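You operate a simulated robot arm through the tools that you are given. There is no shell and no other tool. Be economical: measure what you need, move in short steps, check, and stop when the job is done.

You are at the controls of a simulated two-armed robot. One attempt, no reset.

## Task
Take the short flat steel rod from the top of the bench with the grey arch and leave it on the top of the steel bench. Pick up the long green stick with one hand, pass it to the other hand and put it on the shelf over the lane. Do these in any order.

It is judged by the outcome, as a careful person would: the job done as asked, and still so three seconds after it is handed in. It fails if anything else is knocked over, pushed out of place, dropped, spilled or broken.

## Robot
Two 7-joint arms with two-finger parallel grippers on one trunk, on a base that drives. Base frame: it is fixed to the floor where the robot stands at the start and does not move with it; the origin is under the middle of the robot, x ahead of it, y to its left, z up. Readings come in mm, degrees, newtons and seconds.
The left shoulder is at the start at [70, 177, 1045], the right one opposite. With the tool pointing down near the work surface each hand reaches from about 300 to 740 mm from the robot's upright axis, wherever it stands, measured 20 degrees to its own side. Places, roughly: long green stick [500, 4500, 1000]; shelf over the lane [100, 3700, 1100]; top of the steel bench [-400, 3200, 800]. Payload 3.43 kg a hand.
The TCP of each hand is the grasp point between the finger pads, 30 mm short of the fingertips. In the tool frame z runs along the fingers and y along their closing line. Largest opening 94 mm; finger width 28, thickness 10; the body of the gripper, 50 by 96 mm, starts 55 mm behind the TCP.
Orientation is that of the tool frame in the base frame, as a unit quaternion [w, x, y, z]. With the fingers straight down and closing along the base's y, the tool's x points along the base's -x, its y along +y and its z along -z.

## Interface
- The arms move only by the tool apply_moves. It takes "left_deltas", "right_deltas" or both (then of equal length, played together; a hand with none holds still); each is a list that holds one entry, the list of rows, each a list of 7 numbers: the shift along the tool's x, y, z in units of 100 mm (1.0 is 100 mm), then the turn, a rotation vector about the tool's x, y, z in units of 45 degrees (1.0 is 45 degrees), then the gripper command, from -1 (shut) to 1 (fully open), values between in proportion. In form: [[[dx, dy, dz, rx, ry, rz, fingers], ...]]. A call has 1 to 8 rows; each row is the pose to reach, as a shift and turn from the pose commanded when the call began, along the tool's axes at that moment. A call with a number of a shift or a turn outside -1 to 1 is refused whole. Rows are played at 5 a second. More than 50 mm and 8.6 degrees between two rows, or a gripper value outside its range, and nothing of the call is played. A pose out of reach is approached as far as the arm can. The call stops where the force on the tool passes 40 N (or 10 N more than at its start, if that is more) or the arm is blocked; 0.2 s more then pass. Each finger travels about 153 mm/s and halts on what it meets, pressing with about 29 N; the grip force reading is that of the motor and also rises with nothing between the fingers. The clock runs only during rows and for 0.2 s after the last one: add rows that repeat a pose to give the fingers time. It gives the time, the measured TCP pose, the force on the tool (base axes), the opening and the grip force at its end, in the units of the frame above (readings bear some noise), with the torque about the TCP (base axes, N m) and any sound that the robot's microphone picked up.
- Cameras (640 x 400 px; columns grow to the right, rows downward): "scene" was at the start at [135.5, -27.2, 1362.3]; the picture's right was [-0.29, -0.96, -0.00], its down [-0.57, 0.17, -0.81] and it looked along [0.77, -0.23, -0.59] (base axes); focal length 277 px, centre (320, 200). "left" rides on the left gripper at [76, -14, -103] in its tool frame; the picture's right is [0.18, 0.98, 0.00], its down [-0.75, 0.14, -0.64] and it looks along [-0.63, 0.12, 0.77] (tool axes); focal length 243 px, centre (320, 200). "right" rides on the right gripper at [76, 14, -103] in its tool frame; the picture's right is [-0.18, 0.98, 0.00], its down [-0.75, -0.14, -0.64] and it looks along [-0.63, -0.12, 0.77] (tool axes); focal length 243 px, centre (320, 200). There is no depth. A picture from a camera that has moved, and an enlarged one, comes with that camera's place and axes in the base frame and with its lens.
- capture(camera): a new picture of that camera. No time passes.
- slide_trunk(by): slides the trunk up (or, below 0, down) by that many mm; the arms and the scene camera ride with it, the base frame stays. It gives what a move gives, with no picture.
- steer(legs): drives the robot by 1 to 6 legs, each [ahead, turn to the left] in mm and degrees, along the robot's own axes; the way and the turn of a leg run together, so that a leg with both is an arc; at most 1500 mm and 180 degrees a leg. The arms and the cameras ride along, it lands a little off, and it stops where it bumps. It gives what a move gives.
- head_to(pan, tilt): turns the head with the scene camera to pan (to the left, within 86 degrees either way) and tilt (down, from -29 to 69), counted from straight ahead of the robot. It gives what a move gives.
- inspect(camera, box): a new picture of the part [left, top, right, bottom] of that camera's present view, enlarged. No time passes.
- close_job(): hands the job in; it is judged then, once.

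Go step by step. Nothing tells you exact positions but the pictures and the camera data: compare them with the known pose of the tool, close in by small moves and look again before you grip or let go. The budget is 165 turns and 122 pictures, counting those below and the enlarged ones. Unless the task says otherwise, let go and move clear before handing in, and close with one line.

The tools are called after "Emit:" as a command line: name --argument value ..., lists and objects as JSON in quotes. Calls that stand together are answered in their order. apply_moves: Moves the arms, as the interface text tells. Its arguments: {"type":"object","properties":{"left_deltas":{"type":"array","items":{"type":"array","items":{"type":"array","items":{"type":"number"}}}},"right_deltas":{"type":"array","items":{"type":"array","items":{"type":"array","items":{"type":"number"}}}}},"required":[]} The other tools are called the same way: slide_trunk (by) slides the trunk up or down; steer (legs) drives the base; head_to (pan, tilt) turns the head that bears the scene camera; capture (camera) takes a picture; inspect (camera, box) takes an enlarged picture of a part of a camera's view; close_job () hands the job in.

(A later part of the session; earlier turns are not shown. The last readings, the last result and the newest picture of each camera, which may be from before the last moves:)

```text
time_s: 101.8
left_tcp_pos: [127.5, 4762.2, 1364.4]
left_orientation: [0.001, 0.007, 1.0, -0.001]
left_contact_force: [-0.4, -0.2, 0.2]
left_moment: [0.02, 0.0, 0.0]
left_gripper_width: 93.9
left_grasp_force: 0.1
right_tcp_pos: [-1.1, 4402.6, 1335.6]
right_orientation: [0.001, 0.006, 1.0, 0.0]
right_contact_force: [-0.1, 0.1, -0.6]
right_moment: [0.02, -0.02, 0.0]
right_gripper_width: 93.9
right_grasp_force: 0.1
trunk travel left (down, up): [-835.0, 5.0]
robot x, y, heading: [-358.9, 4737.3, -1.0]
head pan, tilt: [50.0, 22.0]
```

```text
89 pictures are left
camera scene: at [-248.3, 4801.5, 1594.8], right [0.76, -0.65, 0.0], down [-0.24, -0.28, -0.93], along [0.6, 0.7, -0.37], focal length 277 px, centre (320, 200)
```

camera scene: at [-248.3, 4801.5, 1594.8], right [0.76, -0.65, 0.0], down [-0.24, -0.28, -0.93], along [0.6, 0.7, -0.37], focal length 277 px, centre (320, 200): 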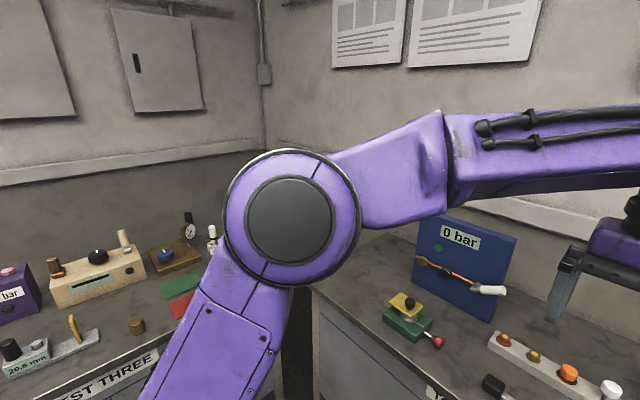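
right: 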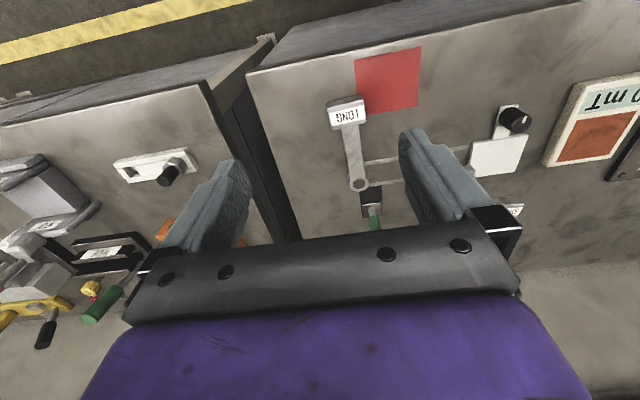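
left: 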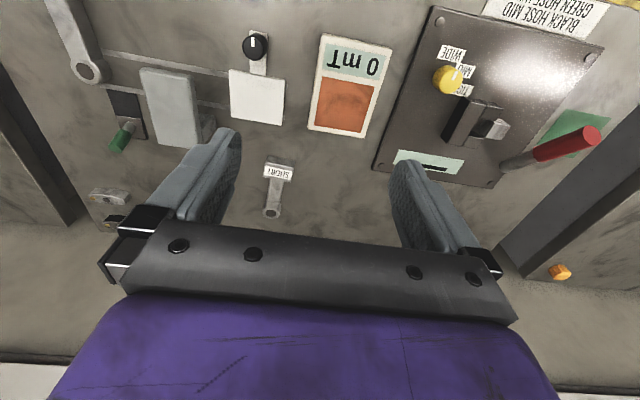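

The stick has a green handle and stands in the end of a grey rack. I zoom on it and on the shelf.

Emit:
head_to --pan -10 --tilt 28

Emit:
inspect --camera "scene" --box '[220, 200, 420, 325]'

Emit:
head_to --pan -60 --tilt 28

Emit:
inspect --camera "scene" --box '[240, 150, 480, 300]'

```text
time_s: 103.1
left_tcp_pos: [128.1, 4762.9, 1365.7]
left_orientation: [0.001, 0.006, 1.0, 0.0]
left_contact_force: [0.4, 0.2, 0.4]
left_moment: [0.02, 0.01, 0.02]
left_gripper_width: 93.8
left_grasp_force: 0.0
right_tcp_pos: [-0.4, 4401.8, 1335.9]
right_orientation: [0.0, 0.006, 1.0, 0.0]
right_contact_force: [-0.4, 0.0, -0.8]
right_moment: [0.0, -0.02, -0.01]
right_gripper_width: 93.9
right_grasp_force: 0.0
trunk travel left (down, up): [-835.0, 5.0]
robot x, y, heading: [-356.6, 4735.9, -1.1]
head pan, tilt: [-10.0, 28.0]
```

```text
3.20 times, centred on (320, 262) of scene
camera zoom: at [-219.2, 4714.4, 1585.1], right [-0.18, -0.98, 0.0], down [-0.46, 0.09, -0.88], along [0.87, -0.16, -0.47], focal length 887 px, centre (320, 0)
```

zoom: 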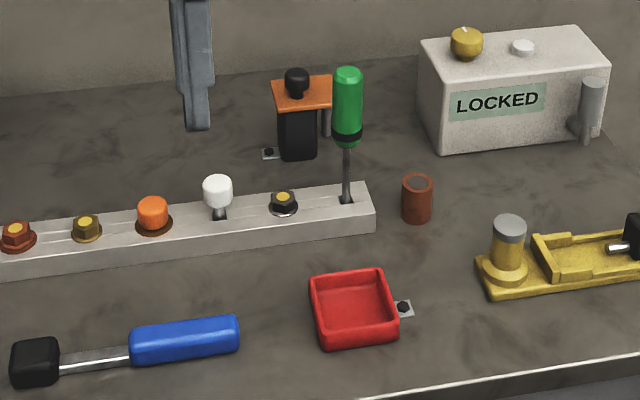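

```text
time_s: 104.3
left_tcp_pos: [127.6, 4762.5, 1366.0]
left_orientation: [0.001, 0.007, 1.0, 0.0]
left_contact_force: [0.0, -0.7, -0.9]
left_moment: [0.01, 0.05, -0.03]
left_gripper_width: 94.1
left_grasp_force: 0.1
right_tcp_pos: [-0.9, 4401.6, 1334.8]
right_orientation: [0.001, 0.005, 1.0, 0.0]
right_contact_force: [0.2, 0.0, -0.2]
right_moment: [-0.03, 0.02, -0.01]
right_gripper_width: 94.0
right_grasp_force: 0.1
trunk travel left (down, up): [-835.0, 5.0]
robot x, y, heading: [-361.1, 4737.1, -0.7]
head pan, tilt: [-60.0, 28.0]
```

```text
2.67 times, centred on (360, 225) of scene
camera zoom: at [-264.0, 4651.7, 1585.1], right [-0.87, -0.49, 0.0], down [-0.23, 0.41, -0.88], along [0.43, -0.77, -0.47], focal length 739 px, centre (213, 133)
```

zoom: 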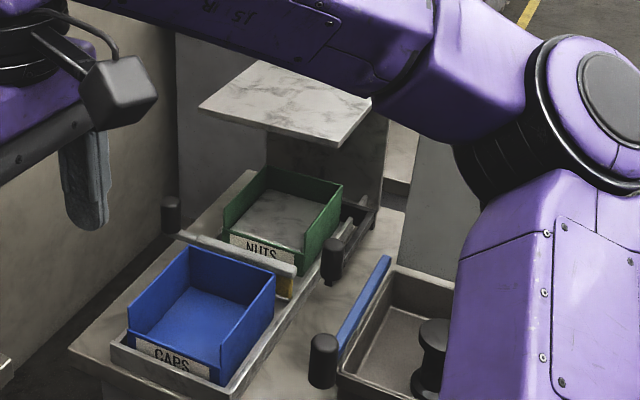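

The stick (green handle z≈970–1065, in rack hole) is at about [578, 4538]. I drive up to the bench and lower the trunk a bit, then view it with the right-hand camera.

Emit:
steer --legs '[[305, 0.8]]'

Emit:
slide_trunk --by -100

Emit:
head_to --pan -20 --tilt 40

Emit:
capture --camera "scene"

Emit:
capture --camera "right"

```text
time_s: 106.4
left_tcp_pos: [429.1, 4768.0, 1366.6]
left_orientation: [0.002, 0.0, 1.0, 0.001]
left_contact_force: [-0.5, 0.3, 0.2]
left_moment: [0.01, 0.01, 0.03]
left_gripper_width: 94.0
left_grasp_force: 0.2
right_tcp_pos: [304.9, 4404.6, 1337.3]
right_orientation: [0.002, -0.002, 1.0, 0.0]
right_contact_force: [-0.7, -0.1, -0.7]
right_moment: [-0.02, -0.01, -0.01]
right_gripper_width: 93.9
right_grasp_force: 0.0
trunk travel left (down, up): [-835.0, 5.0]
robot x, y, heading: [-55.5, 4735.7, -0.1]
head pan, tilt: [-60.0, 28.0]
```

```text
time_s: 107.7
left_tcp_pos: [431.6, 4768.5, 1265.4]
left_orientation: [0.001, -0.001, 1.0, 0.0]
left_contact_force: [-0.5, -0.6, 0.1]
left_moment: [0.0, -0.02, 0.0]
left_gripper_width: 94.3
left_grasp_force: 0.1
right_tcp_pos: [306.8, 4405.2, 1236.7]
right_orientation: [0.001, -0.001, 1.0, 0.001]
right_contact_force: [0.0, 0.0, 0.4]
right_moment: [0.0, -0.01, 0.0]
right_gripper_width: 93.7
right_grasp_force: 0.0
trunk travel left (down, up): [-735.0, 105.0]
robot x, y, heading: [-54.5, 4734.1, 0.0]
head pan, tilt: [-60.0, 28.0]
```

```text
time_s: 108.8
left_tcp_pos: [431.7, 4767.9, 1266.7]
left_orientation: [0.001, -0.001, 1.0, 0.0]
left_contact_force: [0.3, -0.1, 0.0]
left_moment: [0.0, 0.01, 0.01]
left_gripper_width: 94.0
left_grasp_force: 0.0
right_tcp_pos: [307.3, 4404.8, 1235.8]
right_orientation: [0.001, -0.002, 1.0, 0.0]
right_contact_force: [-0.9, 0.9, 0.2]
right_moment: [0.01, -0.02, 0.01]
right_gripper_width: 94.2
right_grasp_force: 0.0
trunk travel left (down, up): [-735.0, 105.0]
robot x, y, heading: [-58.4, 4732.9, 0.3]
head pan, tilt: [-20.0, 40.0]
```

```text
86 pictures are left
camera scene: at [75.3, 4701.2, 1466.6], right [-0.34, -0.94, 0.0], down [-0.6, 0.22, -0.77], along [0.72, -0.26, -0.64], focal length 277 px, centre (320, 200)
```

scene: 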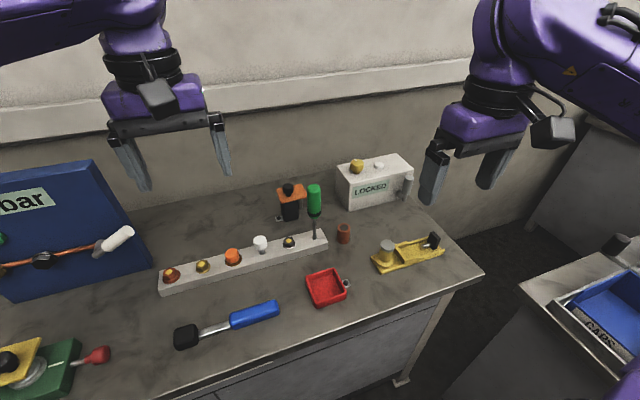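

```text
85 pictures are left
camera right: at [231.6, 4419.6, 1339.5], right [0.18, 0.98, 0.0], down [0.75, -0.14, 0.64], along [0.63, -0.12, -0.77], focal length 243 px, centre (320, 200)
```

right: 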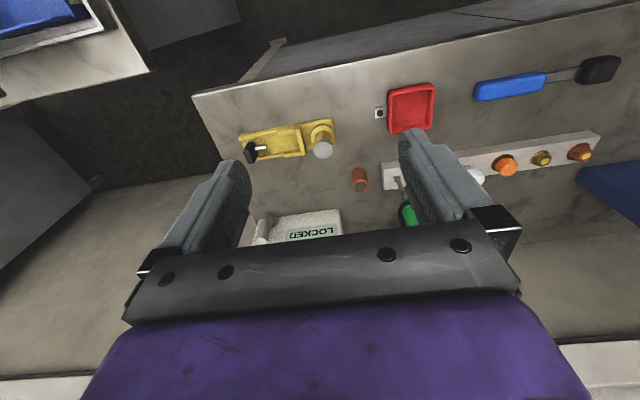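

The stick is confirmed at [578, 4537], handle top z≈1062. I move the right hand above it at the current height.

Emit:
apply_moves --right_deltas '[[[-0.4, 0.18, 0, 0, 0, 0, 1], [-0.8, 0.36, 0, 0, 0, 0, 1], [-1.0, 0.45, 0, 0, 0, 0, 1]]]'

Emit:
apply_moves --right_deltas '[[[-0.4, 0.18, 0, 0, 0, 0, 1], [-0.8, 0.36, 0, 0, 0, 0, 1], [-1.0, 0.45, 0, 0, 0, 0, 1]]]'

Emit:
apply_moves --right_deltas '[[[-0.35, 0.2, 0, 0, 0, 0, 1], [-0.71, 0.42, 0, 0, 0, 0, 1], [-0.71, 0.42, 0, 0, 0, 0, 1]]]'

Emit:
capture --camera "right"

Emit:
capture --camera "scene"

```text
time_s: 109.6
left_tcp_pos: [431.7, 4768.1, 1265.4]
left_orientation: [0.0, -0.001, 1.0, 0.0]
left_contact_force: [-0.4, -0.6, 1.4]
left_moment: [-0.01, 0.02, -0.01]
left_gripper_width: 93.7
left_grasp_force: 0.1
right_tcp_pos: [409.6, 4450.5, 1236.0]
right_orientation: [0.001, -0.001, 1.0, 0.001]
right_contact_force: [0.2, 0.9, 0.0]
right_moment: [0.0, 0.01, 0.01]
right_gripper_width: 93.9
right_grasp_force: 0.1
trunk travel left (down, up): [-735.0, 105.0]
robot x, y, heading: [-60.4, 4732.5, 0.2]
head pan, tilt: [-20.0, 40.0]
```

```text
time_s: 110.4
left_tcp_pos: [430.9, 4766.1, 1266.1]
left_orientation: [0.001, -0.001, 1.0, -0.001]
left_contact_force: [-0.4, 0.2, -0.1]
left_moment: [0.02, -0.02, 0.02]
left_gripper_width: 94.1
left_grasp_force: 0.0
right_tcp_pos: [509.6, 4494.4, 1237.1]
right_orientation: [0.002, -0.001, 1.0, 0.0]
right_contact_force: [0.1, 0.0, 0.0]
right_moment: [0.04, 0.0, -0.03]
right_gripper_width: 94.1
right_grasp_force: 0.1
trunk travel left (down, up): [-735.0, 105.0]
robot x, y, heading: [-59.6, 4731.6, 0.2]
head pan, tilt: [-20.0, 40.0]
```

```text
time_s: 111.2
left_tcp_pos: [429.5, 4765.9, 1266.6]
left_orientation: [0.001, 0.0, 1.0, 0.0]
left_contact_force: [0.0, -0.2, 0.5]
left_moment: [0.0, -0.06, -0.01]
left_gripper_width: 94.0
left_grasp_force: 0.0
right_tcp_pos: [575.8, 4534.5, 1237.0]
right_orientation: [0.001, -0.001, 1.0, 0.001]
right_contact_force: [-0.6, 0.5, 0.7]
right_moment: [0.04, 0.0, -0.02]
right_gripper_width: 93.9
right_grasp_force: 0.0
trunk travel left (down, up): [-735.0, 105.0]
robot x, y, heading: [-56.1, 4734.4, -0.2]
head pan, tilt: [-20.0, 40.0]
```

```text
84 pictures are left
camera right: at [498.7, 4549.3, 1340.5], right [0.18, 0.98, 0.0], down [0.75, -0.14, 0.64], along [0.63, -0.12, -0.76], focal length 243 px, centre (320, 200)
```

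right: 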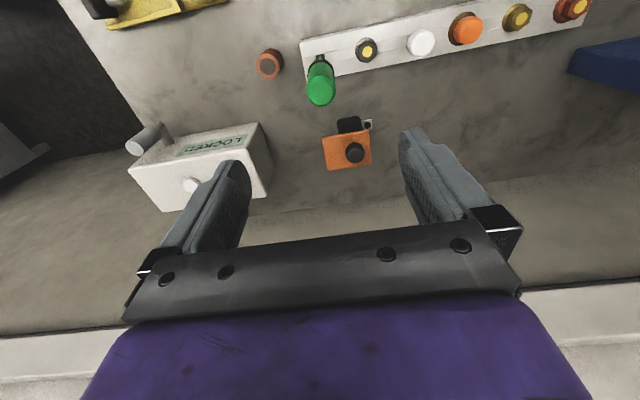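

```text
83 pictures are left
camera scene: at [72.4, 4699.9, 1466.9], right [-0.34, -0.94, 0.0], down [-0.6, 0.22, -0.77], along [0.72, -0.26, -0.64], focal length 277 px, centre (320, 200)
```

scene: 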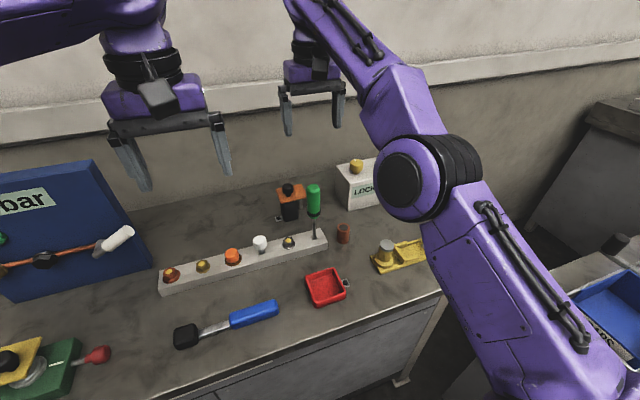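

The wrist view confirms the stick at [574, 4536], centered between the fingers. I descend to z≈1038.

Emit:
apply_moves --right_deltas '[[[0, 0.01, 0.4, 0, 0, 0, 1], [0, 0.01, 0.8, 0, 0, 0, 1], [0.0, 0.01, 1.0, 0, 0, 0, 1]]]'

Emit:
apply_moves --right_deltas '[[[0, 0, 0.35, 0, 0, 0, 1], [0, 0, 0.65, 0, 0, 0, 1], [0, 0, 0.98, 0, 0, 0, 1], [0, 0, 0.98, 0, 0, 0, 1]]]'

Emit:
inspect --camera "scene" --box '[240, 120, 400, 220]'

Emit:
capture --camera "right"

```text
time_s: 112.0
left_tcp_pos: [432.3, 4767.9, 1265.4]
left_orientation: [0.0, -0.002, 1.0, 0.0]
left_contact_force: [0.1, -0.1, -0.7]
left_moment: [-0.03, -0.01, 0.01]
left_gripper_width: 93.8
left_grasp_force: 0.1
right_tcp_pos: [578.6, 4539.0, 1134.9]
right_orientation: [0.001, -0.001, 1.0, 0.0]
right_contact_force: [-0.2, 0.6, 0.8]
right_moment: [-0.01, 0.03, 0.0]
right_gripper_width: 94.0
right_grasp_force: 0.0
trunk travel left (down, up): [-735.0, 105.0]
robot x, y, heading: [-59.4, 4731.8, -0.2]
head pan, tilt: [-20.0, 40.0]
```

```text
time_s: 113.0
left_tcp_pos: [430.4, 4767.3, 1266.6]
left_orientation: [0.001, -0.001, 1.0, 0.0]
left_contact_force: [-0.2, 0.0, 0.0]
left_moment: [-0.02, 0.01, -0.04]
left_gripper_width: 94.1
left_grasp_force: 0.0
right_tcp_pos: [579.3, 4538.8, 1038.1]
right_orientation: [0.001, -0.001, 1.0, 0.0]
right_contact_force: [-0.1, 0.1, 0.8]
right_moment: [0.0, 0.03, -0.03]
right_gripper_width: 94.2
right_grasp_force: 0.2
trunk travel left (down, up): [-735.0, 105.0]
robot x, y, heading: [-58.8, 4729.9, -0.2]
head pan, tilt: [-20.0, 40.0]
```

```text
4.00 times, centred on (320, 170) of scene
camera zoom: at [75.0, 4701.4, 1466.6], right [-0.34, -0.94, 0.0], down [-0.6, 0.22, -0.77], along [0.72, -0.26, -0.64], focal length 1109 px, centre (320, 320)
```

zoom: 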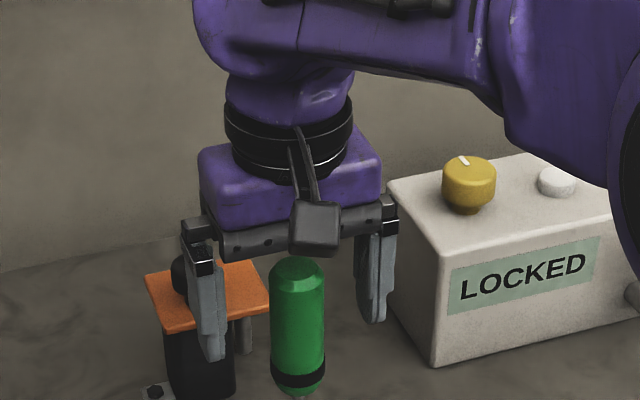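

```text
81 pictures are left
camera right: at [502.5, 4553.4, 1141.5], right [0.18, 0.98, 0.0], down [0.75, -0.14, 0.64], along [0.63, -0.12, -0.77], focal length 243 px, centre (320, 200)
```

right: 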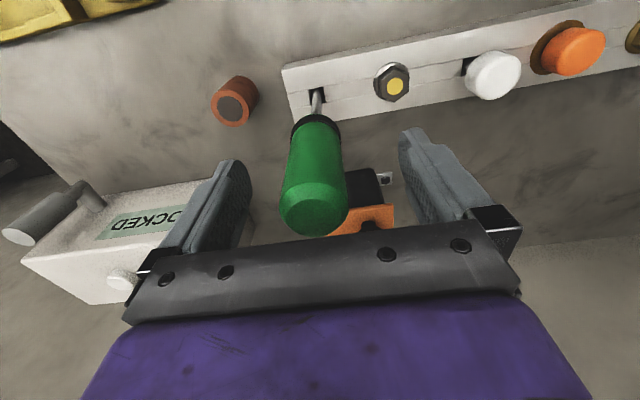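

Fingers straddle the handle; I shift 6 mm back for centering and close.

Emit:
apply_moves --right_deltas '[[[0.06, -0.02, 0, 0, 0, 0, 1], [0.06, -0.02, 0, 0, 0, 0, 0.2], [0.06, -0.02, 0, 0, 0, 0, -1], [0.06, -0.02, 0, 0, 0, 0, -1], [0.06, -0.02, 0, 0, 0, 0, -1]]]'

Emit:
capture --camera "right"

```text
time_s: 114.2
left_tcp_pos: [431.5, 4768.1, 1266.0]
left_orientation: [0.001, -0.001, 1.0, -0.001]
left_contact_force: [-0.2, 0.1, -0.6]
left_moment: [-0.01, 0.0, 0.01]
left_gripper_width: 93.8
left_grasp_force: 0.1
right_tcp_pos: [572.1, 4536.8, 1037.7]
right_orientation: [0.001, -0.001, 1.0, 0.0]
right_contact_force: [-0.4, -0.6, 0.5]
right_moment: [-0.1, 0.05, 0.0]
right_gripper_width: 35.9
right_grasp_force: 29.5
trunk travel left (down, up): [-735.0, 105.0]
robot x, y, heading: [-55.5, 4732.0, -0.1]
head pan, tilt: [-20.0, 40.0]
```

```text
80 pictures are left
camera right: at [496.7, 4551.5, 1141.8], right [0.18, 0.98, 0.0], down [0.75, -0.14, 0.64], along [0.63, -0.12, -0.77], focal length 243 px, centre (320, 200)
```

right: 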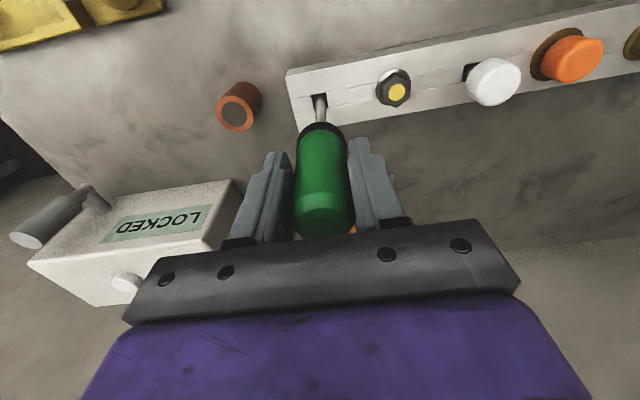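

Gripped (36 mm). I lift straight up.

Emit:
apply_moves --right_deltas '[[[0, 0, -0.2, 0, 0, 0, -1], [0, 0, -0.4, 0, 0, 0, -1], [0, 0, -0.6, 0, 0, 0, -1], [0, 0, -0.8, 0, 0, 0, -1], [0, 0, -1.0, 0, 0, 0, -1]]]'

Emit:
apply_moves --right_deltas '[[[0, 0, -0.3, 0, 0, 0, -1], [0, 0, -0.6, 0, 0, 0, -1], [0, 0, -0.9, 0, 0, 0, -1]]]'

Emit:
capture --camera "scene"

```text
time_s: 115.4
left_tcp_pos: [431.9, 4767.8, 1266.3]
left_orientation: [0.0, -0.001, 1.0, 0.0]
left_contact_force: [0.4, -0.4, 0.6]
left_moment: [0.0, 0.0, -0.02]
left_gripper_width: 93.9
left_grasp_force: 0.0
right_tcp_pos: [572.8, 4536.1, 1138.9]
right_orientation: [0.002, 0.0, 1.0, 0.0]
right_contact_force: [-0.2, 0.1, -1.3]
right_moment: [-0.01, 0.04, -0.01]
right_gripper_width: 36.0
right_grasp_force: 28.9
trunk travel left (down, up): [-735.0, 105.0]
robot x, y, heading: [-58.5, 4734.2, 0.1]
head pan, tilt: [-20.0, 40.0]
```

```text
time_s: 116.2
left_tcp_pos: [431.1, 4767.5, 1264.8]
left_orientation: [0.0, -0.001, 1.0, 0.0]
left_contact_force: [0.1, -0.7, 0.0]
left_moment: [0.0, 0.01, -0.01]
left_gripper_width: 93.9
left_grasp_force: 0.1
right_tcp_pos: [572.1, 4538.1, 1228.8]
right_orientation: [0.001, -0.001, 1.0, 0.001]
right_contact_force: [-0.4, -0.4, -1.3]
right_moment: [0.02, 0.0, 0.01]
right_gripper_width: 35.8
right_grasp_force: 28.9
trunk travel left (down, up): [-735.0, 105.0]
robot x, y, heading: [-54.9, 4734.1, 0.1]
head pan, tilt: [-20.0, 40.0]
```

```text
79 pictures are left
camera scene: at [76.1, 4701.4, 1466.5], right [-0.34, -0.94, 0.0], down [-0.6, 0.22, -0.77], along [0.72, -0.26, -0.64], focal length 277 px, centre (320, 200)
```

scene: 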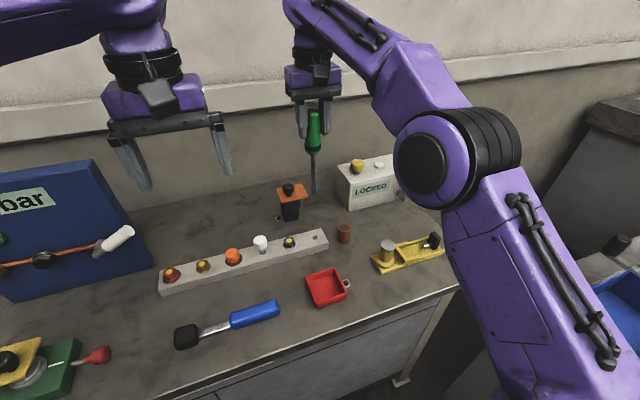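

The stick is free (tip z≈1053 now, about 200 mm long). I bring it back toward the robot's middle, then turn the left hand to point sideways for the handover.

Emit:
apply_moves --right_deltas '[[[0.3, 0.1, 0, 0, 0, 0, -1], [0.6, 0.2, 0, 0, 0, 0, -1], [0.9, 0.3, 0, 0, 0, 0, -1]]]'

Emit:
apply_moves --right_deltas '[[[0.3, 0.1, 0, 0, 0, 0, -1], [0.6, 0.2, 0, 0, 0, 0, -1], [0.8, 0.25, 0, 0, 0, 0, -1]]]'

Emit:
apply_moves --left_deltas '[[[0, 0, 0, 0.096, -0.096, 0.096, 1], [0, 0, 0, 0.192, -0.192, 0.192, 1], [0, 0, 0, 0.289, -0.289, 0.289, 1], [0, 0, 0, 0.385, -0.385, 0.385, 1], [0, 0, 0, 0.481, -0.481, 0.481, 1], [0, 0, 0, 0.577, -0.577, 0.577, 1], [0, 0, 0, 0.674, -0.674, 0.674, 1], [0, 0, 0, 0.77, -0.77, 0.77, 1]]]'

Emit:
apply_moves --left_deltas '[[[0, 0, 0, 0.096, -0.096, 0.096, 1], [0, 0, 0, 0.192, -0.192, 0.192, 1], [0, 0, 0, 0.289, -0.289, 0.289, 1], [0, 0, 0, 0.385, -0.385, 0.385, 1], [0, 0, 0, 0.481, -0.481, 0.481, 1], [0, 0, 0, 0.577, -0.577, 0.577, 1], [0, 0, 0, 0.674, -0.674, 0.674, 1], [0, 0, 0, 0.77, -0.77, 0.77, 1]]]'

Emit:
capture --camera "scene"

```text
time_s: 117.0
left_tcp_pos: [430.9, 4767.9, 1265.7]
left_orientation: [0.001, -0.002, 1.0, 0.0]
left_contact_force: [-0.5, -0.4, 0.3]
left_moment: [0.0, 0.01, -0.01]
left_gripper_width: 93.9
left_grasp_force: 0.1
right_tcp_pos: [480.7, 4566.6, 1228.2]
right_orientation: [0.002, -0.001, 1.0, -0.001]
right_contact_force: [-0.9, 0.3, -1.1]
right_moment: [-0.03, 0.0, -0.02]
right_gripper_width: 35.8
right_grasp_force: 29.3
trunk travel left (down, up): [-735.0, 105.0]
robot x, y, heading: [-57.8, 4731.6, 0.1]
head pan, tilt: [-20.0, 40.0]
```

```text
time_s: 117.8
left_tcp_pos: [433.1, 4766.0, 1265.7]
left_orientation: [0.001, -0.001, 1.0, 0.002]
left_contact_force: [0.0, -0.3, 0.3]
left_moment: [0.03, 0.0, 0.02]
left_gripper_width: 94.2
left_grasp_force: 0.1
right_tcp_pos: [403.3, 4588.7, 1228.1]
right_orientation: [0.001, -0.001, 1.0, 0.001]
right_contact_force: [-0.1, -0.2, -3.0]
right_moment: [-0.01, 0.0, -0.03]
right_gripper_width: 36.3
right_grasp_force: 29.6
trunk travel left (down, up): [-735.0, 105.0]
robot x, y, heading: [-56.3, 4735.6, 0.3]
head pan, tilt: [-20.0, 40.0]
```

```text
time_s: 119.6
left_tcp_pos: [433.0, 4769.1, 1265.2]
left_orientation: [0.29, 0.288, 0.866, -0.289]
left_contact_force: [0.6, -0.2, 0.6]
left_moment: [-0.04, -0.01, 0.0]
left_gripper_width: 93.7
left_grasp_force: 0.1
right_tcp_pos: [402.5, 4593.1, 1228.0]
right_orientation: [0.0, -0.002, 1.0, 0.0]
right_contact_force: [-0.1, -0.6, -3.2]
right_moment: [0.01, 0.02, 0.0]
right_gripper_width: 35.5
right_grasp_force: 28.7
trunk travel left (down, up): [-735.0, 105.0]
robot x, y, heading: [-55.2, 4734.2, -0.2]
head pan, tilt: [-20.0, 40.0]
```

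```text
time_s: 121.4
left_tcp_pos: [431.8, 4767.9, 1264.5]
left_orientation: [0.501, 0.501, 0.498, -0.5]
left_contact_force: [0.3, 0.3, 0.0]
left_moment: [0.02, 0.03, -0.01]
left_gripper_width: 93.8
left_grasp_force: 0.1
right_tcp_pos: [403.2, 4590.1, 1226.5]
right_orientation: [0.0, -0.002, 1.0, 0.0]
right_contact_force: [-0.2, 0.4, -2.2]
right_moment: [0.01, 0.04, -0.01]
right_gripper_width: 35.6
right_grasp_force: 29.0
trunk travel left (down, up): [-735.0, 105.0]
robot x, y, heading: [-58.3, 4733.2, 0.2]
head pan, tilt: [-20.0, 40.0]
```

```text
78 pictures are left
camera scene: at [76.5, 4701.7, 1466.5], right [-0.34, -0.94, 0.0], down [-0.61, 0.22, -0.77], along [0.72, -0.26, -0.64], focal length 277 px, centre (320, 200)
```

scene: 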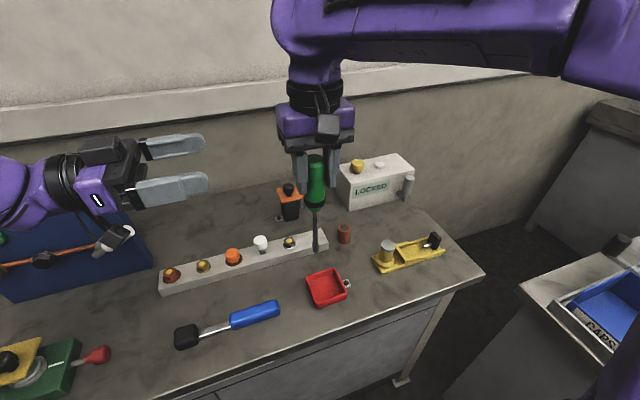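

The left hand points at the stick correctly. I zoom to measure the handle's ends.

Emit:
inspect --camera "scene" --box '[240, 140, 400, 260]'

Emit:
capture --camera "left"

```text
3.33 times, centred on (320, 200) of scene
camera zoom: at [76.5, 4701.7, 1466.5], right [-0.34, -0.94, 0.0], down [-0.61, 0.22, -0.77], along [0.72, -0.26, -0.64], focal length 924 px, centre (320, 200)
```

zoom: 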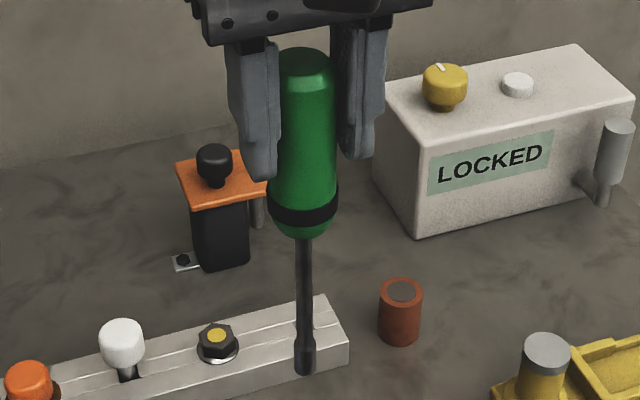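

```text
76 pictures are left
camera left: at [417.9, 4870.4, 1189.0], right [0.98, 0.0, -0.18], down [0.14, 0.64, 0.75], along [0.12, -0.77, 0.63], focal length 243 px, centre (320, 200)
```

left: 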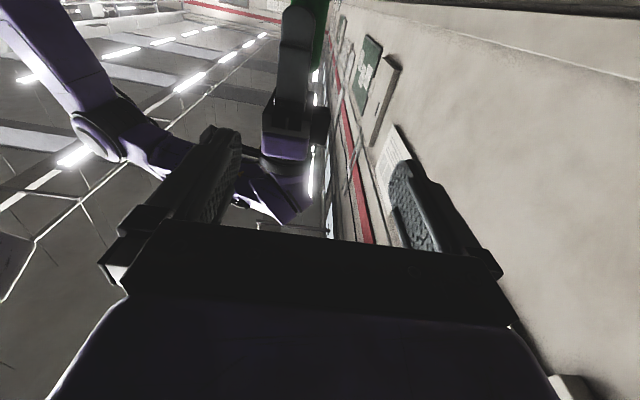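

The handle spans z≈1156–1263; the lower 41 mm is free of the right fingers. I bring the left hand to z=1175 at x=403, then advance.

Emit:
apply_moves --left_deltas '[[[0.45, -0.15, 0, 0, 0, 0, 1], [0.895, -0.29, 0, 0, 0, 0, 1], [0.895, -0.29, 0.4, 0, 0, 0, 1], [0.895, -0.29, 0.8, 0, 0, 0, 1]]]'

Emit:
inspect --camera "scene" --box '[160, 100, 400, 260]'

```text
time_s: 122.4
left_tcp_pos: [403.6, 4686.6, 1175.8]
left_orientation: [0.5, 0.5, 0.5, -0.499]
left_contact_force: [0.8, -1.2, 0.1]
left_moment: [0.02, -0.01, -0.01]
left_gripper_width: 93.9
left_grasp_force: 0.0
right_tcp_pos: [403.4, 4589.4, 1227.6]
right_orientation: [0.002, 0.0, 1.0, 0.001]
right_contact_force: [0.5, 0.0, -1.9]
right_moment: [0.03, 0.06, -0.01]
right_gripper_width: 35.7
right_grasp_force: 28.9
trunk travel left (down, up): [-735.0, 105.0]
robot x, y, heading: [-60.0, 4732.7, 0.1]
head pan, tilt: [-20.0, 40.0]
```

```text
2.50 times, centred on (280, 180) of scene
camera zoom: at [76.4, 4699.5, 1466.4], right [-0.34, -0.94, 0.0], down [-0.6, 0.22, -0.77], along [0.72, -0.26, -0.64], focal length 693 px, centre (420, 250)
```

zoom: 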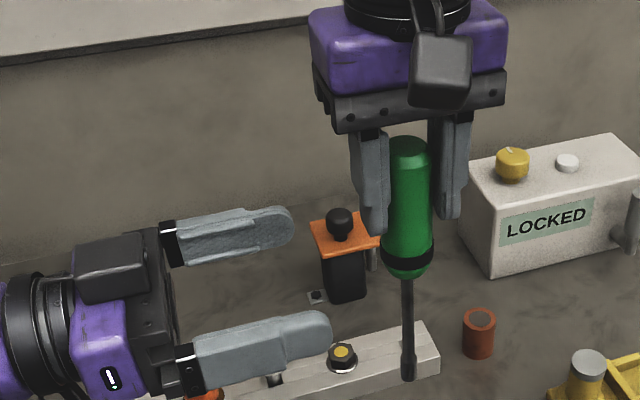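

Alignment looks right. I advance the left hand 82 mm so the handle sits near its fingertips.

Emit:
apply_moves --left_deltas '[[[0, 0, 0.3, 0, 0, 0, 1], [0, 0, 0.6, 0, 0, 0, 1], [0, 0, 0.82, 0, 0, 0, 1], [0, 0, 0.82, 0, 0, 0, 1]]]'

Emit:
inspect --camera "scene" --box '[160, 100, 400, 260]'

```text
time_s: 123.4
left_tcp_pos: [402.5, 4606.0, 1177.4]
left_orientation: [0.501, 0.5, 0.499, -0.5]
left_contact_force: [0.5, -0.5, -1.4]
left_moment: [0.01, 0.01, -0.01]
left_gripper_width: 94.1
left_grasp_force: 0.0
right_tcp_pos: [402.1, 4590.6, 1227.2]
right_orientation: [0.0, -0.002, 1.0, 0.0]
right_contact_force: [-0.3, 0.5, -1.6]
right_moment: [-0.03, -0.02, 0.02]
right_gripper_width: 35.8
right_grasp_force: 29.1
trunk travel left (down, up): [-735.0, 105.0]
robot x, y, heading: [-54.5, 4733.8, -0.2]
head pan, tilt: [-20.0, 40.0]
```

```text
2.50 times, centred on (280, 180) of scene
camera zoom: at [75.6, 4701.4, 1466.6], right [-0.34, -0.94, 0.0], down [-0.6, 0.22, -0.77], along [0.72, -0.26, -0.64], focal length 693 px, centre (420, 250)
```

zoom: 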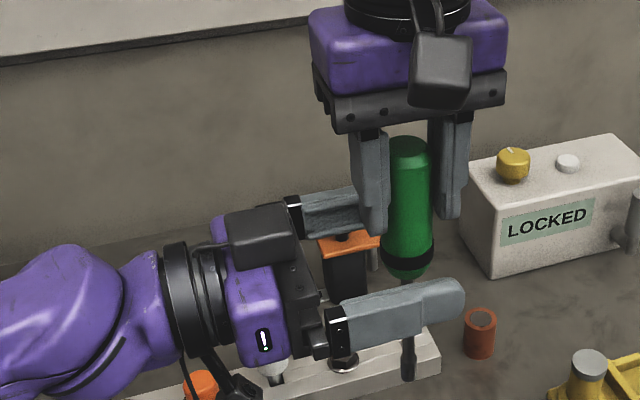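

Looks good; the left fingers straddle the lower handle. I close them while the right holds.

Emit:
apply_moves --left_deltas '[[[0, 0, 0, 0, 0, 0, 0.3], [0, 0, 0, 0, 0, 0, -1], [0, 0, 0, 0, 0, 0, -1], [0, 0, 0, 0, 0, 0, -1]]]'

Emit:
inspect --camera "scene" --box '[160, 100, 400, 260]'

```text
time_s: 124.4
left_tcp_pos: [403.7, 4606.8, 1175.1]
left_orientation: [0.501, 0.499, 0.501, -0.5]
left_contact_force: [14.3, -0.5, -0.2]
left_moment: [-0.2, 0.94, 0.24]
left_gripper_width: 33.4
left_grasp_force: 29.0
right_tcp_pos: [403.0, 4591.6, 1227.5]
right_orientation: [0.0, -0.002, 1.0, 0.0]
right_contact_force: [-15.0, -0.5, 1.8]
right_moment: [0.23, -0.16, 0.01]
right_gripper_width: 34.0
right_grasp_force: 29.3
trunk travel left (down, up): [-735.0, 105.0]
robot x, y, heading: [-55.2, 4730.7, -0.1]
head pan, tilt: [-20.0, 40.0]
```

```text
2.50 times, centred on (280, 180) of scene
camera zoom: at [75.5, 4701.5, 1466.6], right [-0.34, -0.94, 0.0], down [-0.6, 0.22, -0.77], along [0.72, -0.26, -0.64], focal length 693 px, centre (420, 250)
```

zoom: 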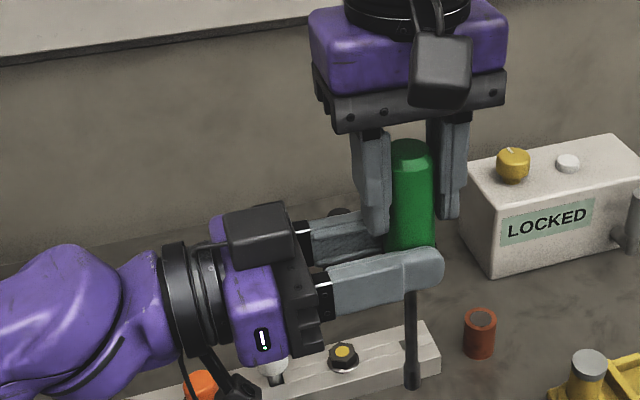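

Both hold it. I open the right partially and raise it clear.

Emit:
apply_moves --right_deltas '[[[0, 0, 0, 0, 0, 0, 0.3], [0, 0, 0, 0, 0, 0, 0.3], [0, 0, -0.3, 0, 0, 0, 0.3], [0, 0, -0.7, 0, 0, 0, 0.3], [0, 0, -1.0, 0, 0, 0, 0.3]]]'

Emit:
inspect --camera "scene" --box '[160, 60, 400, 260]'

```text
time_s: 125.6
left_tcp_pos: [402.7, 4606.2, 1176.1]
left_orientation: [0.501, 0.5, 0.5, -0.499]
left_contact_force: [0.2, 0.2, -1.1]
left_moment: [0.0, -0.02, 0.04]
left_gripper_width: 32.1
left_grasp_force: 29.2
right_tcp_pos: [402.4, 4592.6, 1327.8]
right_orientation: [0.001, 0.0, 1.0, 0.0]
right_contact_force: [-0.9, 0.3, 0.0]
right_moment: [0.01, 0.01, 0.01]
right_gripper_width: 61.2
right_grasp_force: 0.1
trunk travel left (down, up): [-735.0, 105.0]
robot x, y, heading: [-57.9, 4732.4, 0.0]
head pan, tilt: [-20.0, 40.0]
```

```text
2.00 times, centred on (280, 160) of scene
camera zoom: at [75.4, 4702.1, 1466.6], right [-0.34, -0.94, 0.0], down [-0.6, 0.22, -0.77], along [0.72, -0.26, -0.64], focal length 554 px, centre (400, 280)
```

zoom: 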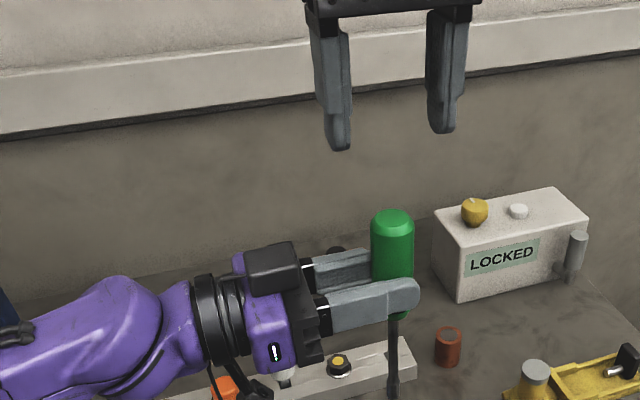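

The left hand holds it alone. I retract the right hand to its side at the high level, back away from the bench and turn to face the shelf (−y).

Emit:
apply_moves --right_deltas '[[[0.2, -0.4, 0, 0, 0, 0, 0.3], [0.4, -0.8, 0, 0, 0, 0, 0.3], [0.5, -1.0, 0, 0, 0, 0, 0.3]]]'

Emit:
apply_moves --right_deltas '[[[0.2, -0.4, 0, 0, 0, 0, 0.3], [0.4, -0.8, 0, 0, 0, 0, 0.3]]]'

Emit:
steer --legs '[[-230, 0], [0, -90], [-250, 0]]'

Emit:
head_to --pan 20 --tilt 28

Emit:
capture --camera "scene"

```text
time_s: 126.4
left_tcp_pos: [403.0, 4607.8, 1176.1]
left_orientation: [0.501, 0.5, 0.5, -0.5]
left_contact_force: [-0.3, -0.4, 0.5]
left_moment: [0.03, 0.0, -0.02]
left_gripper_width: 32.6
left_grasp_force: 29.5
right_tcp_pos: [352.4, 4490.9, 1328.4]
right_orientation: [0.002, -0.001, 1.0, -0.001]
right_contact_force: [0.3, -0.3, 0.4]
right_moment: [0.0, 0.02, 0.0]
right_gripper_width: 61.3
right_grasp_force: 0.0
trunk travel left (down, up): [-735.0, 105.0]
robot x, y, heading: [-53.6, 4731.3, 0.2]
head pan, tilt: [-20.0, 40.0]
```

```text
time_s: 127.0
left_tcp_pos: [402.7, 4603.0, 1175.5]
left_orientation: [0.499, 0.501, 0.499, -0.5]
left_contact_force: [0.4, 0.0, 0.0]
left_moment: [0.04, -0.02, -0.03]
left_gripper_width: 32.7
left_grasp_force: 28.4
right_tcp_pos: [312.8, 4410.1, 1324.5]
right_orientation: [0.002, -0.002, 1.0, 0.002]
right_contact_force: [0.0, -0.8, 0.2]
right_moment: [0.03, -0.06, 0.02]
right_gripper_width: 61.2
right_grasp_force: 0.2
trunk travel left (down, up): [-735.0, 105.0]
robot x, y, heading: [-57.8, 4732.9, 0.2]
head pan, tilt: [-20.0, 40.0]
```

```text
time_s: 133.9
left_tcp_pos: [-414.1, 4520.9, 1174.5]
left_orientation: [0.002, 0.708, 0.004, -0.707]
left_contact_force: [0.3, 0.7, -0.7]
left_moment: [0.01, -0.06, -0.01]
left_gripper_width: 32.4
left_grasp_force: 29.0
right_tcp_pos: [-608.8, 4607.1, 1324.3]
right_orientation: [0.001, 0.704, 0.71, 0.0]
right_contact_force: [0.0, 0.6, 0.3]
right_moment: [-0.02, -0.01, 0.02]
right_gripper_width: 61.0
right_grasp_force: 0.0
trunk travel left (down, up): [-735.0, 105.0]
robot x, y, heading: [-288.7, 4980.4, -89.5]
head pan, tilt: [-20.0, 40.0]
```

```text
time_s: 135.0
left_tcp_pos: [-415.0, 4522.1, 1175.5]
left_orientation: [-0.003, -0.707, -0.002, 0.707]
left_contact_force: [0.0, -0.7, -0.2]
left_moment: [0.0, 0.0, -0.02]
left_gripper_width: 32.2
left_grasp_force: 28.4
right_tcp_pos: [-609.8, 4608.1, 1325.2]
right_orientation: [0.001, 0.704, 0.711, -0.001]
right_contact_force: [-0.3, 0.5, 0.4]
right_moment: [0.01, -0.01, -0.03]
right_gripper_width: 60.8
right_grasp_force: 0.0
trunk travel left (down, up): [-735.0, 105.0]
robot x, y, heading: [-293.3, 4981.2, -89.3]
head pan, tilt: [20.0, 28.0]
```

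```text
71 pictures are left
camera scene: at [-257.7, 4843.7, 1485.1], right [-0.94, -0.35, 0.0], down [-0.16, 0.44, -0.88], along [0.31, -0.83, -0.47], focal length 277 px, centre (320, 200)
```

scene: 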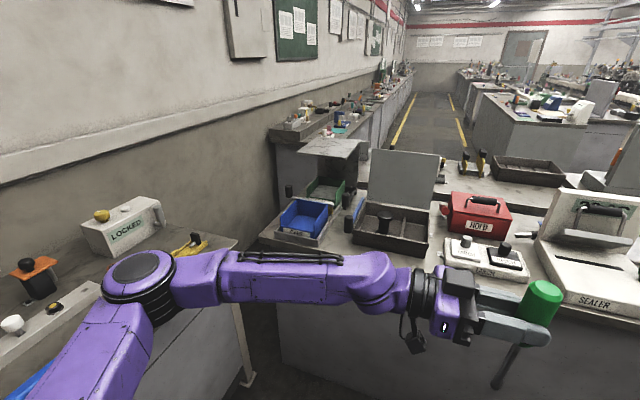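

Stick is secure. I zoom on the shelf slab to measure it.

Emit:
inspect --camera "scene" --box '[250, 110, 450, 260]'

```text
2.67 times, centred on (350, 185) of scene
camera zoom: at [-257.7, 4843.7, 1485.1], right [-0.94, -0.35, 0.0], down [-0.16, 0.44, -0.88], along [0.31, -0.83, -0.47], focal length 739 px, centre (240, 240)
```

zoom: 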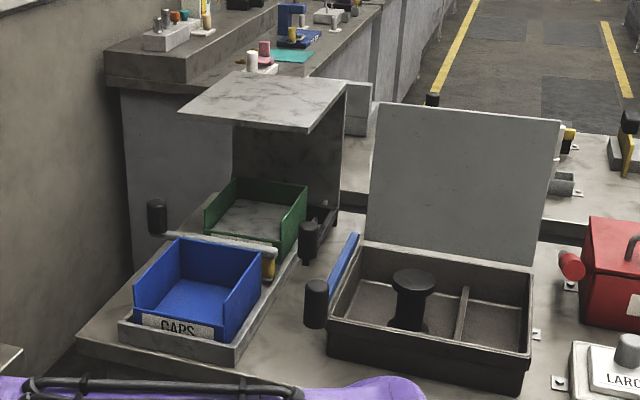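

The slab spans roughly x 5–240, y 3560–3830, top z≈1115. I raise the trunk for clearance and S-curve to stand at about (−50, 4430).

Emit:
slide_trunk --by 100

Emit:
steer --legs '[[290, 45], [290, -45]]'

Emit:
head_to --pan 8 --tilt 45

Emit:
capture --camera "scene"

```text
time_s: 136.3
left_tcp_pos: [-414.3, 4522.2, 1277.2]
left_orientation: [0.003, 0.707, 0.003, -0.707]
left_contact_force: [0.8, 0.4, -2.7]
left_moment: [0.01, -0.01, 0.01]
left_gripper_width: 32.4
left_grasp_force: 29.0
right_tcp_pos: [-609.7, 4609.5, 1425.7]
right_orientation: [0.001, 0.704, 0.71, -0.001]
right_contact_force: [0.4, 0.2, -0.3]
right_moment: [0.0, 0.02, 0.0]
right_gripper_width: 61.1
right_grasp_force: 0.0
trunk travel left (down, up): [-835.0, 5.0]
robot x, y, heading: [-291.7, 4980.8, -89.4]
head pan, tilt: [20.0, 28.0]
```

```text
time_s: 140.9
left_tcp_pos: [-184.1, 4001.0, 1276.5]
left_orientation: [-0.008, -0.707, -0.005, 0.707]
left_contact_force: [-0.5, 0.2, -1.0]
left_moment: [0.01, -0.02, -0.01]
left_gripper_width: 32.2
left_grasp_force: 29.0
right_tcp_pos: [-380.5, 4085.2, 1424.9]
right_orientation: [0.001, 0.701, 0.714, -0.001]
right_contact_force: [-0.1, 0.6, 0.1]
right_moment: [-0.01, 0.02, 0.0]
right_gripper_width: 61.3
right_grasp_force: 0.0
trunk travel left (down, up): [-835.0, 5.0]
robot x, y, heading: [-67.0, 4456.0, -88.9]
head pan, tilt: [20.0, 28.0]
```

```text
time_s: 141.7
left_tcp_pos: [-186.5, 4000.2, 1276.4]
left_orientation: [-0.005, -0.707, -0.006, 0.707]
left_contact_force: [-0.4, -0.6, -1.5]
left_moment: [0.03, -0.01, -0.05]
left_gripper_width: 32.4
left_grasp_force: 28.9
right_tcp_pos: [-380.6, 4084.2, 1424.7]
right_orientation: [0.002, 0.701, 0.713, -0.001]
right_contact_force: [0.3, 0.2, -0.5]
right_moment: [0.02, 0.01, -0.02]
right_gripper_width: 61.2
right_grasp_force: 0.0
trunk travel left (down, up): [-835.0, 5.0]
robot x, y, heading: [-67.2, 4459.9, -89.1]
head pan, tilt: [8.0, 45.0]
```

```text
69 pictures are left
camera scene: at [-50.9, 4327.7, 1559.3], right [-0.99, -0.16, 0.0], down [-0.11, 0.7, -0.71], along [0.11, -0.7, -0.71], focal length 277 px, centre (320, 200)
```

scene: 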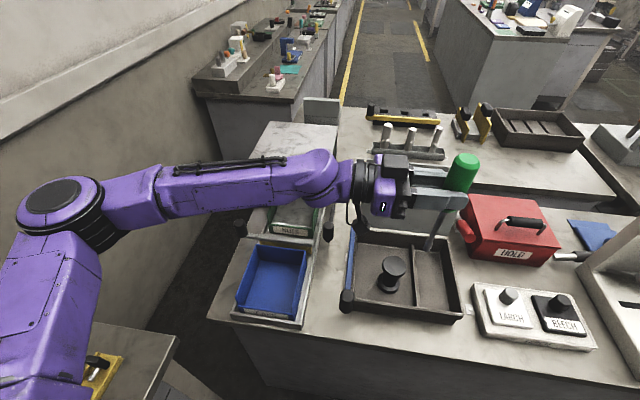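

I'm at (−67, 4458), facing the shelf. I turn the left hand to point down so the stick lies horizontal, then yaw it about 40°.

Emit:
apply_moves --left_deltas '[[[0, 0, 0, 0, 0.167, 0, -1], [0, 0, 0, 0, 0.333, 0, -1], [0, 0, 0, 0, 0.5, 0, -1], [0, 0, 0, 0, 0.667, 0, -1], [0, 0, 0, 0, 0.833, 0, -1], [0, 0, 0, 0, 1.0, 0, -1]]]'

Emit:
apply_moves --left_deltas '[[[0, 0, 0, 0, 0.167, 0, -1], [0, 0, 0, 0, 0.333, 0, -1], [0, 0, 0, 0, 0.5, 0, -1], [0, 0, 0, 0, 0.667, 0, -1], [0, 0, 0, 0, 0.833, 0, -1], [0, 0, 0, 0, 1.0, 0, -1]]]'

Emit:
apply_moves --left_deltas '[[[0, 0, 0, 0, 0, -0.15, -1], [0, 0, 0, 0, 0, -0.3, -1], [0, 0, 0, 0, 0, -0.45, -1], [0, 0, 0, 0, 0, -0.6, -1], [0, 0, 0, 0, 0, -0.75, -1], [0, 0, 0, 0, 0, -0.89, -1]]]'

Emit:
capture --camera "scene"

```text
time_s: 143.1
left_tcp_pos: [-186.3, 4001.0, 1275.1]
left_orientation: [0.005, 0.925, 0.008, -0.381]
left_contact_force: [0.0, -0.3, -2.4]
left_moment: [0.02, 0.02, 0.01]
left_gripper_width: 32.4
left_grasp_force: 28.6
right_tcp_pos: [-382.8, 4085.2, 1424.3]
right_orientation: [0.002, 0.701, 0.713, -0.001]
right_contact_force: [0.2, -0.3, 0.4]
right_moment: [0.01, 0.0, -0.02]
right_gripper_width: 61.1
right_grasp_force: 0.0
trunk travel left (down, up): [-835.0, 5.0]
robot x, y, heading: [-66.1, 4461.5, -88.9]
head pan, tilt: [8.0, 45.0]
```

```text
time_s: 144.5
left_tcp_pos: [-176.8, 3993.1, 1295.7]
left_orientation: [0.006, 1.0, 0.019, -0.019]
left_contact_force: [0.9, 0.8, -1.4]
left_moment: [0.0, 0.07, -0.01]
left_gripper_width: 32.3
left_grasp_force: 28.7
right_tcp_pos: [-380.9, 4084.0, 1425.0]
right_orientation: [0.002, 0.701, 0.713, 0.0]
right_contact_force: [0.8, 0.2, -0.2]
right_moment: [0.03, -0.01, -0.01]
right_gripper_width: 61.1
right_grasp_force: 0.1
trunk travel left (down, up): [-835.0, 5.0]
robot x, y, heading: [-63.2, 4462.0, -88.9]
head pan, tilt: [8.0, 45.0]
```

```text
time_s: 146.1
left_tcp_pos: [-159.3, 3979.3, 1309.7]
left_orientation: [-0.014, 0.925, 0.378, -0.044]
left_contact_force: [0.7, 0.2, -1.5]
left_moment: [-0.05, 0.0, -0.03]
left_gripper_width: 32.4
left_grasp_force: 28.6
right_tcp_pos: [-380.0, 4084.1, 1424.9]
right_orientation: [0.002, 0.701, 0.714, -0.001]
right_contact_force: [-0.1, -0.3, -0.4]
right_moment: [-0.02, 0.06, -0.04]
right_gripper_width: 61.3
right_grasp_force: 0.0
trunk travel left (down, up): [-835.0, 5.0]
robot x, y, heading: [-68.3, 4461.9, -89.2]
head pan, tilt: [8.0, 45.0]
stopped in row 6 (left hand): the arm was blocked; the commanded pose is now the measured one
```

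```text
68 pictures are left
camera scene: at [-50.5, 4328.3, 1559.3], right [-0.99, -0.16, 0.0], down [-0.11, 0.7, -0.71], along [0.11, -0.7, -0.71], focal length 277 px, centre (320, 200)
```

scene: 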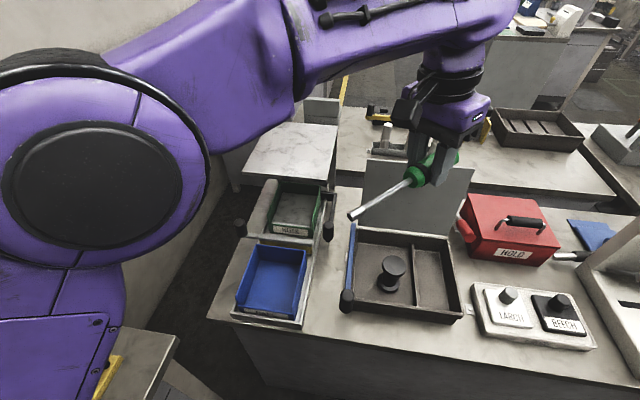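

The slab spans x 15–230, y 3565–3831, top z≈1115. The hand was at a joint limit on the wrong side; I drive 30 mm nearer and move it toward the shelf while levelling it.

Emit:
steer --legs '[[28, 0]]'

Emit:
apply_moves --left_deltas '[[[0, 0.4, 0, 0, 0, 0, -1], [0, 0.8, 0, 0, 0, 0, -1], [0, 0.9, 0, -0.04, 0.045, 0.13, -1], [0, 0.9, 0, -0.076, 0.09, 0.267, -1]]]'

```text
time_s: 146.9
left_tcp_pos: [-158.0, 3959.9, 1314.0]
left_orientation: [-0.011, 0.925, 0.377, -0.045]
left_contact_force: [0.3, 0.7, -1.4]
left_moment: [-0.1, -0.01, 0.04]
left_gripper_width: 32.3
left_grasp_force: 28.2
right_tcp_pos: [-381.0, 4065.1, 1427.8]
right_orientation: [0.004, 0.701, 0.713, -0.003]
right_contact_force: [-0.2, 0.8, -0.3]
right_moment: [-0.09, -0.02, 0.02]
right_gripper_width: 61.2
right_grasp_force: 0.0
trunk travel left (down, up): [-835.0, 5.0]
robot x, y, heading: [-61.8, 4433.5, -89.3]
head pan, tilt: [8.0, 45.0]
```

```text
time_s: 147.9
left_tcp_pos: [-97.0, 3886.5, 1302.8]
left_orientation: [0.004, 0.96, 0.278, 0.001]
left_contact_force: [-0.4, -0.2, -1.4]
left_moment: [-0.03, 0.0, 0.02]
left_gripper_width: 32.2
left_grasp_force: 28.8
right_tcp_pos: [-382.3, 4055.2, 1424.7]
right_orientation: [0.001, 0.701, 0.713, -0.001]
right_contact_force: [-0.6, 0.3, 0.6]
right_moment: [0.04, 0.01, 0.0]
right_gripper_width: 61.3
right_grasp_force: 0.1
trunk travel left (down, up): [-835.0, 5.0]
robot x, y, heading: [-63.0, 4430.1, -89.0]
head pan, tilt: [8.0, 45.0]
```

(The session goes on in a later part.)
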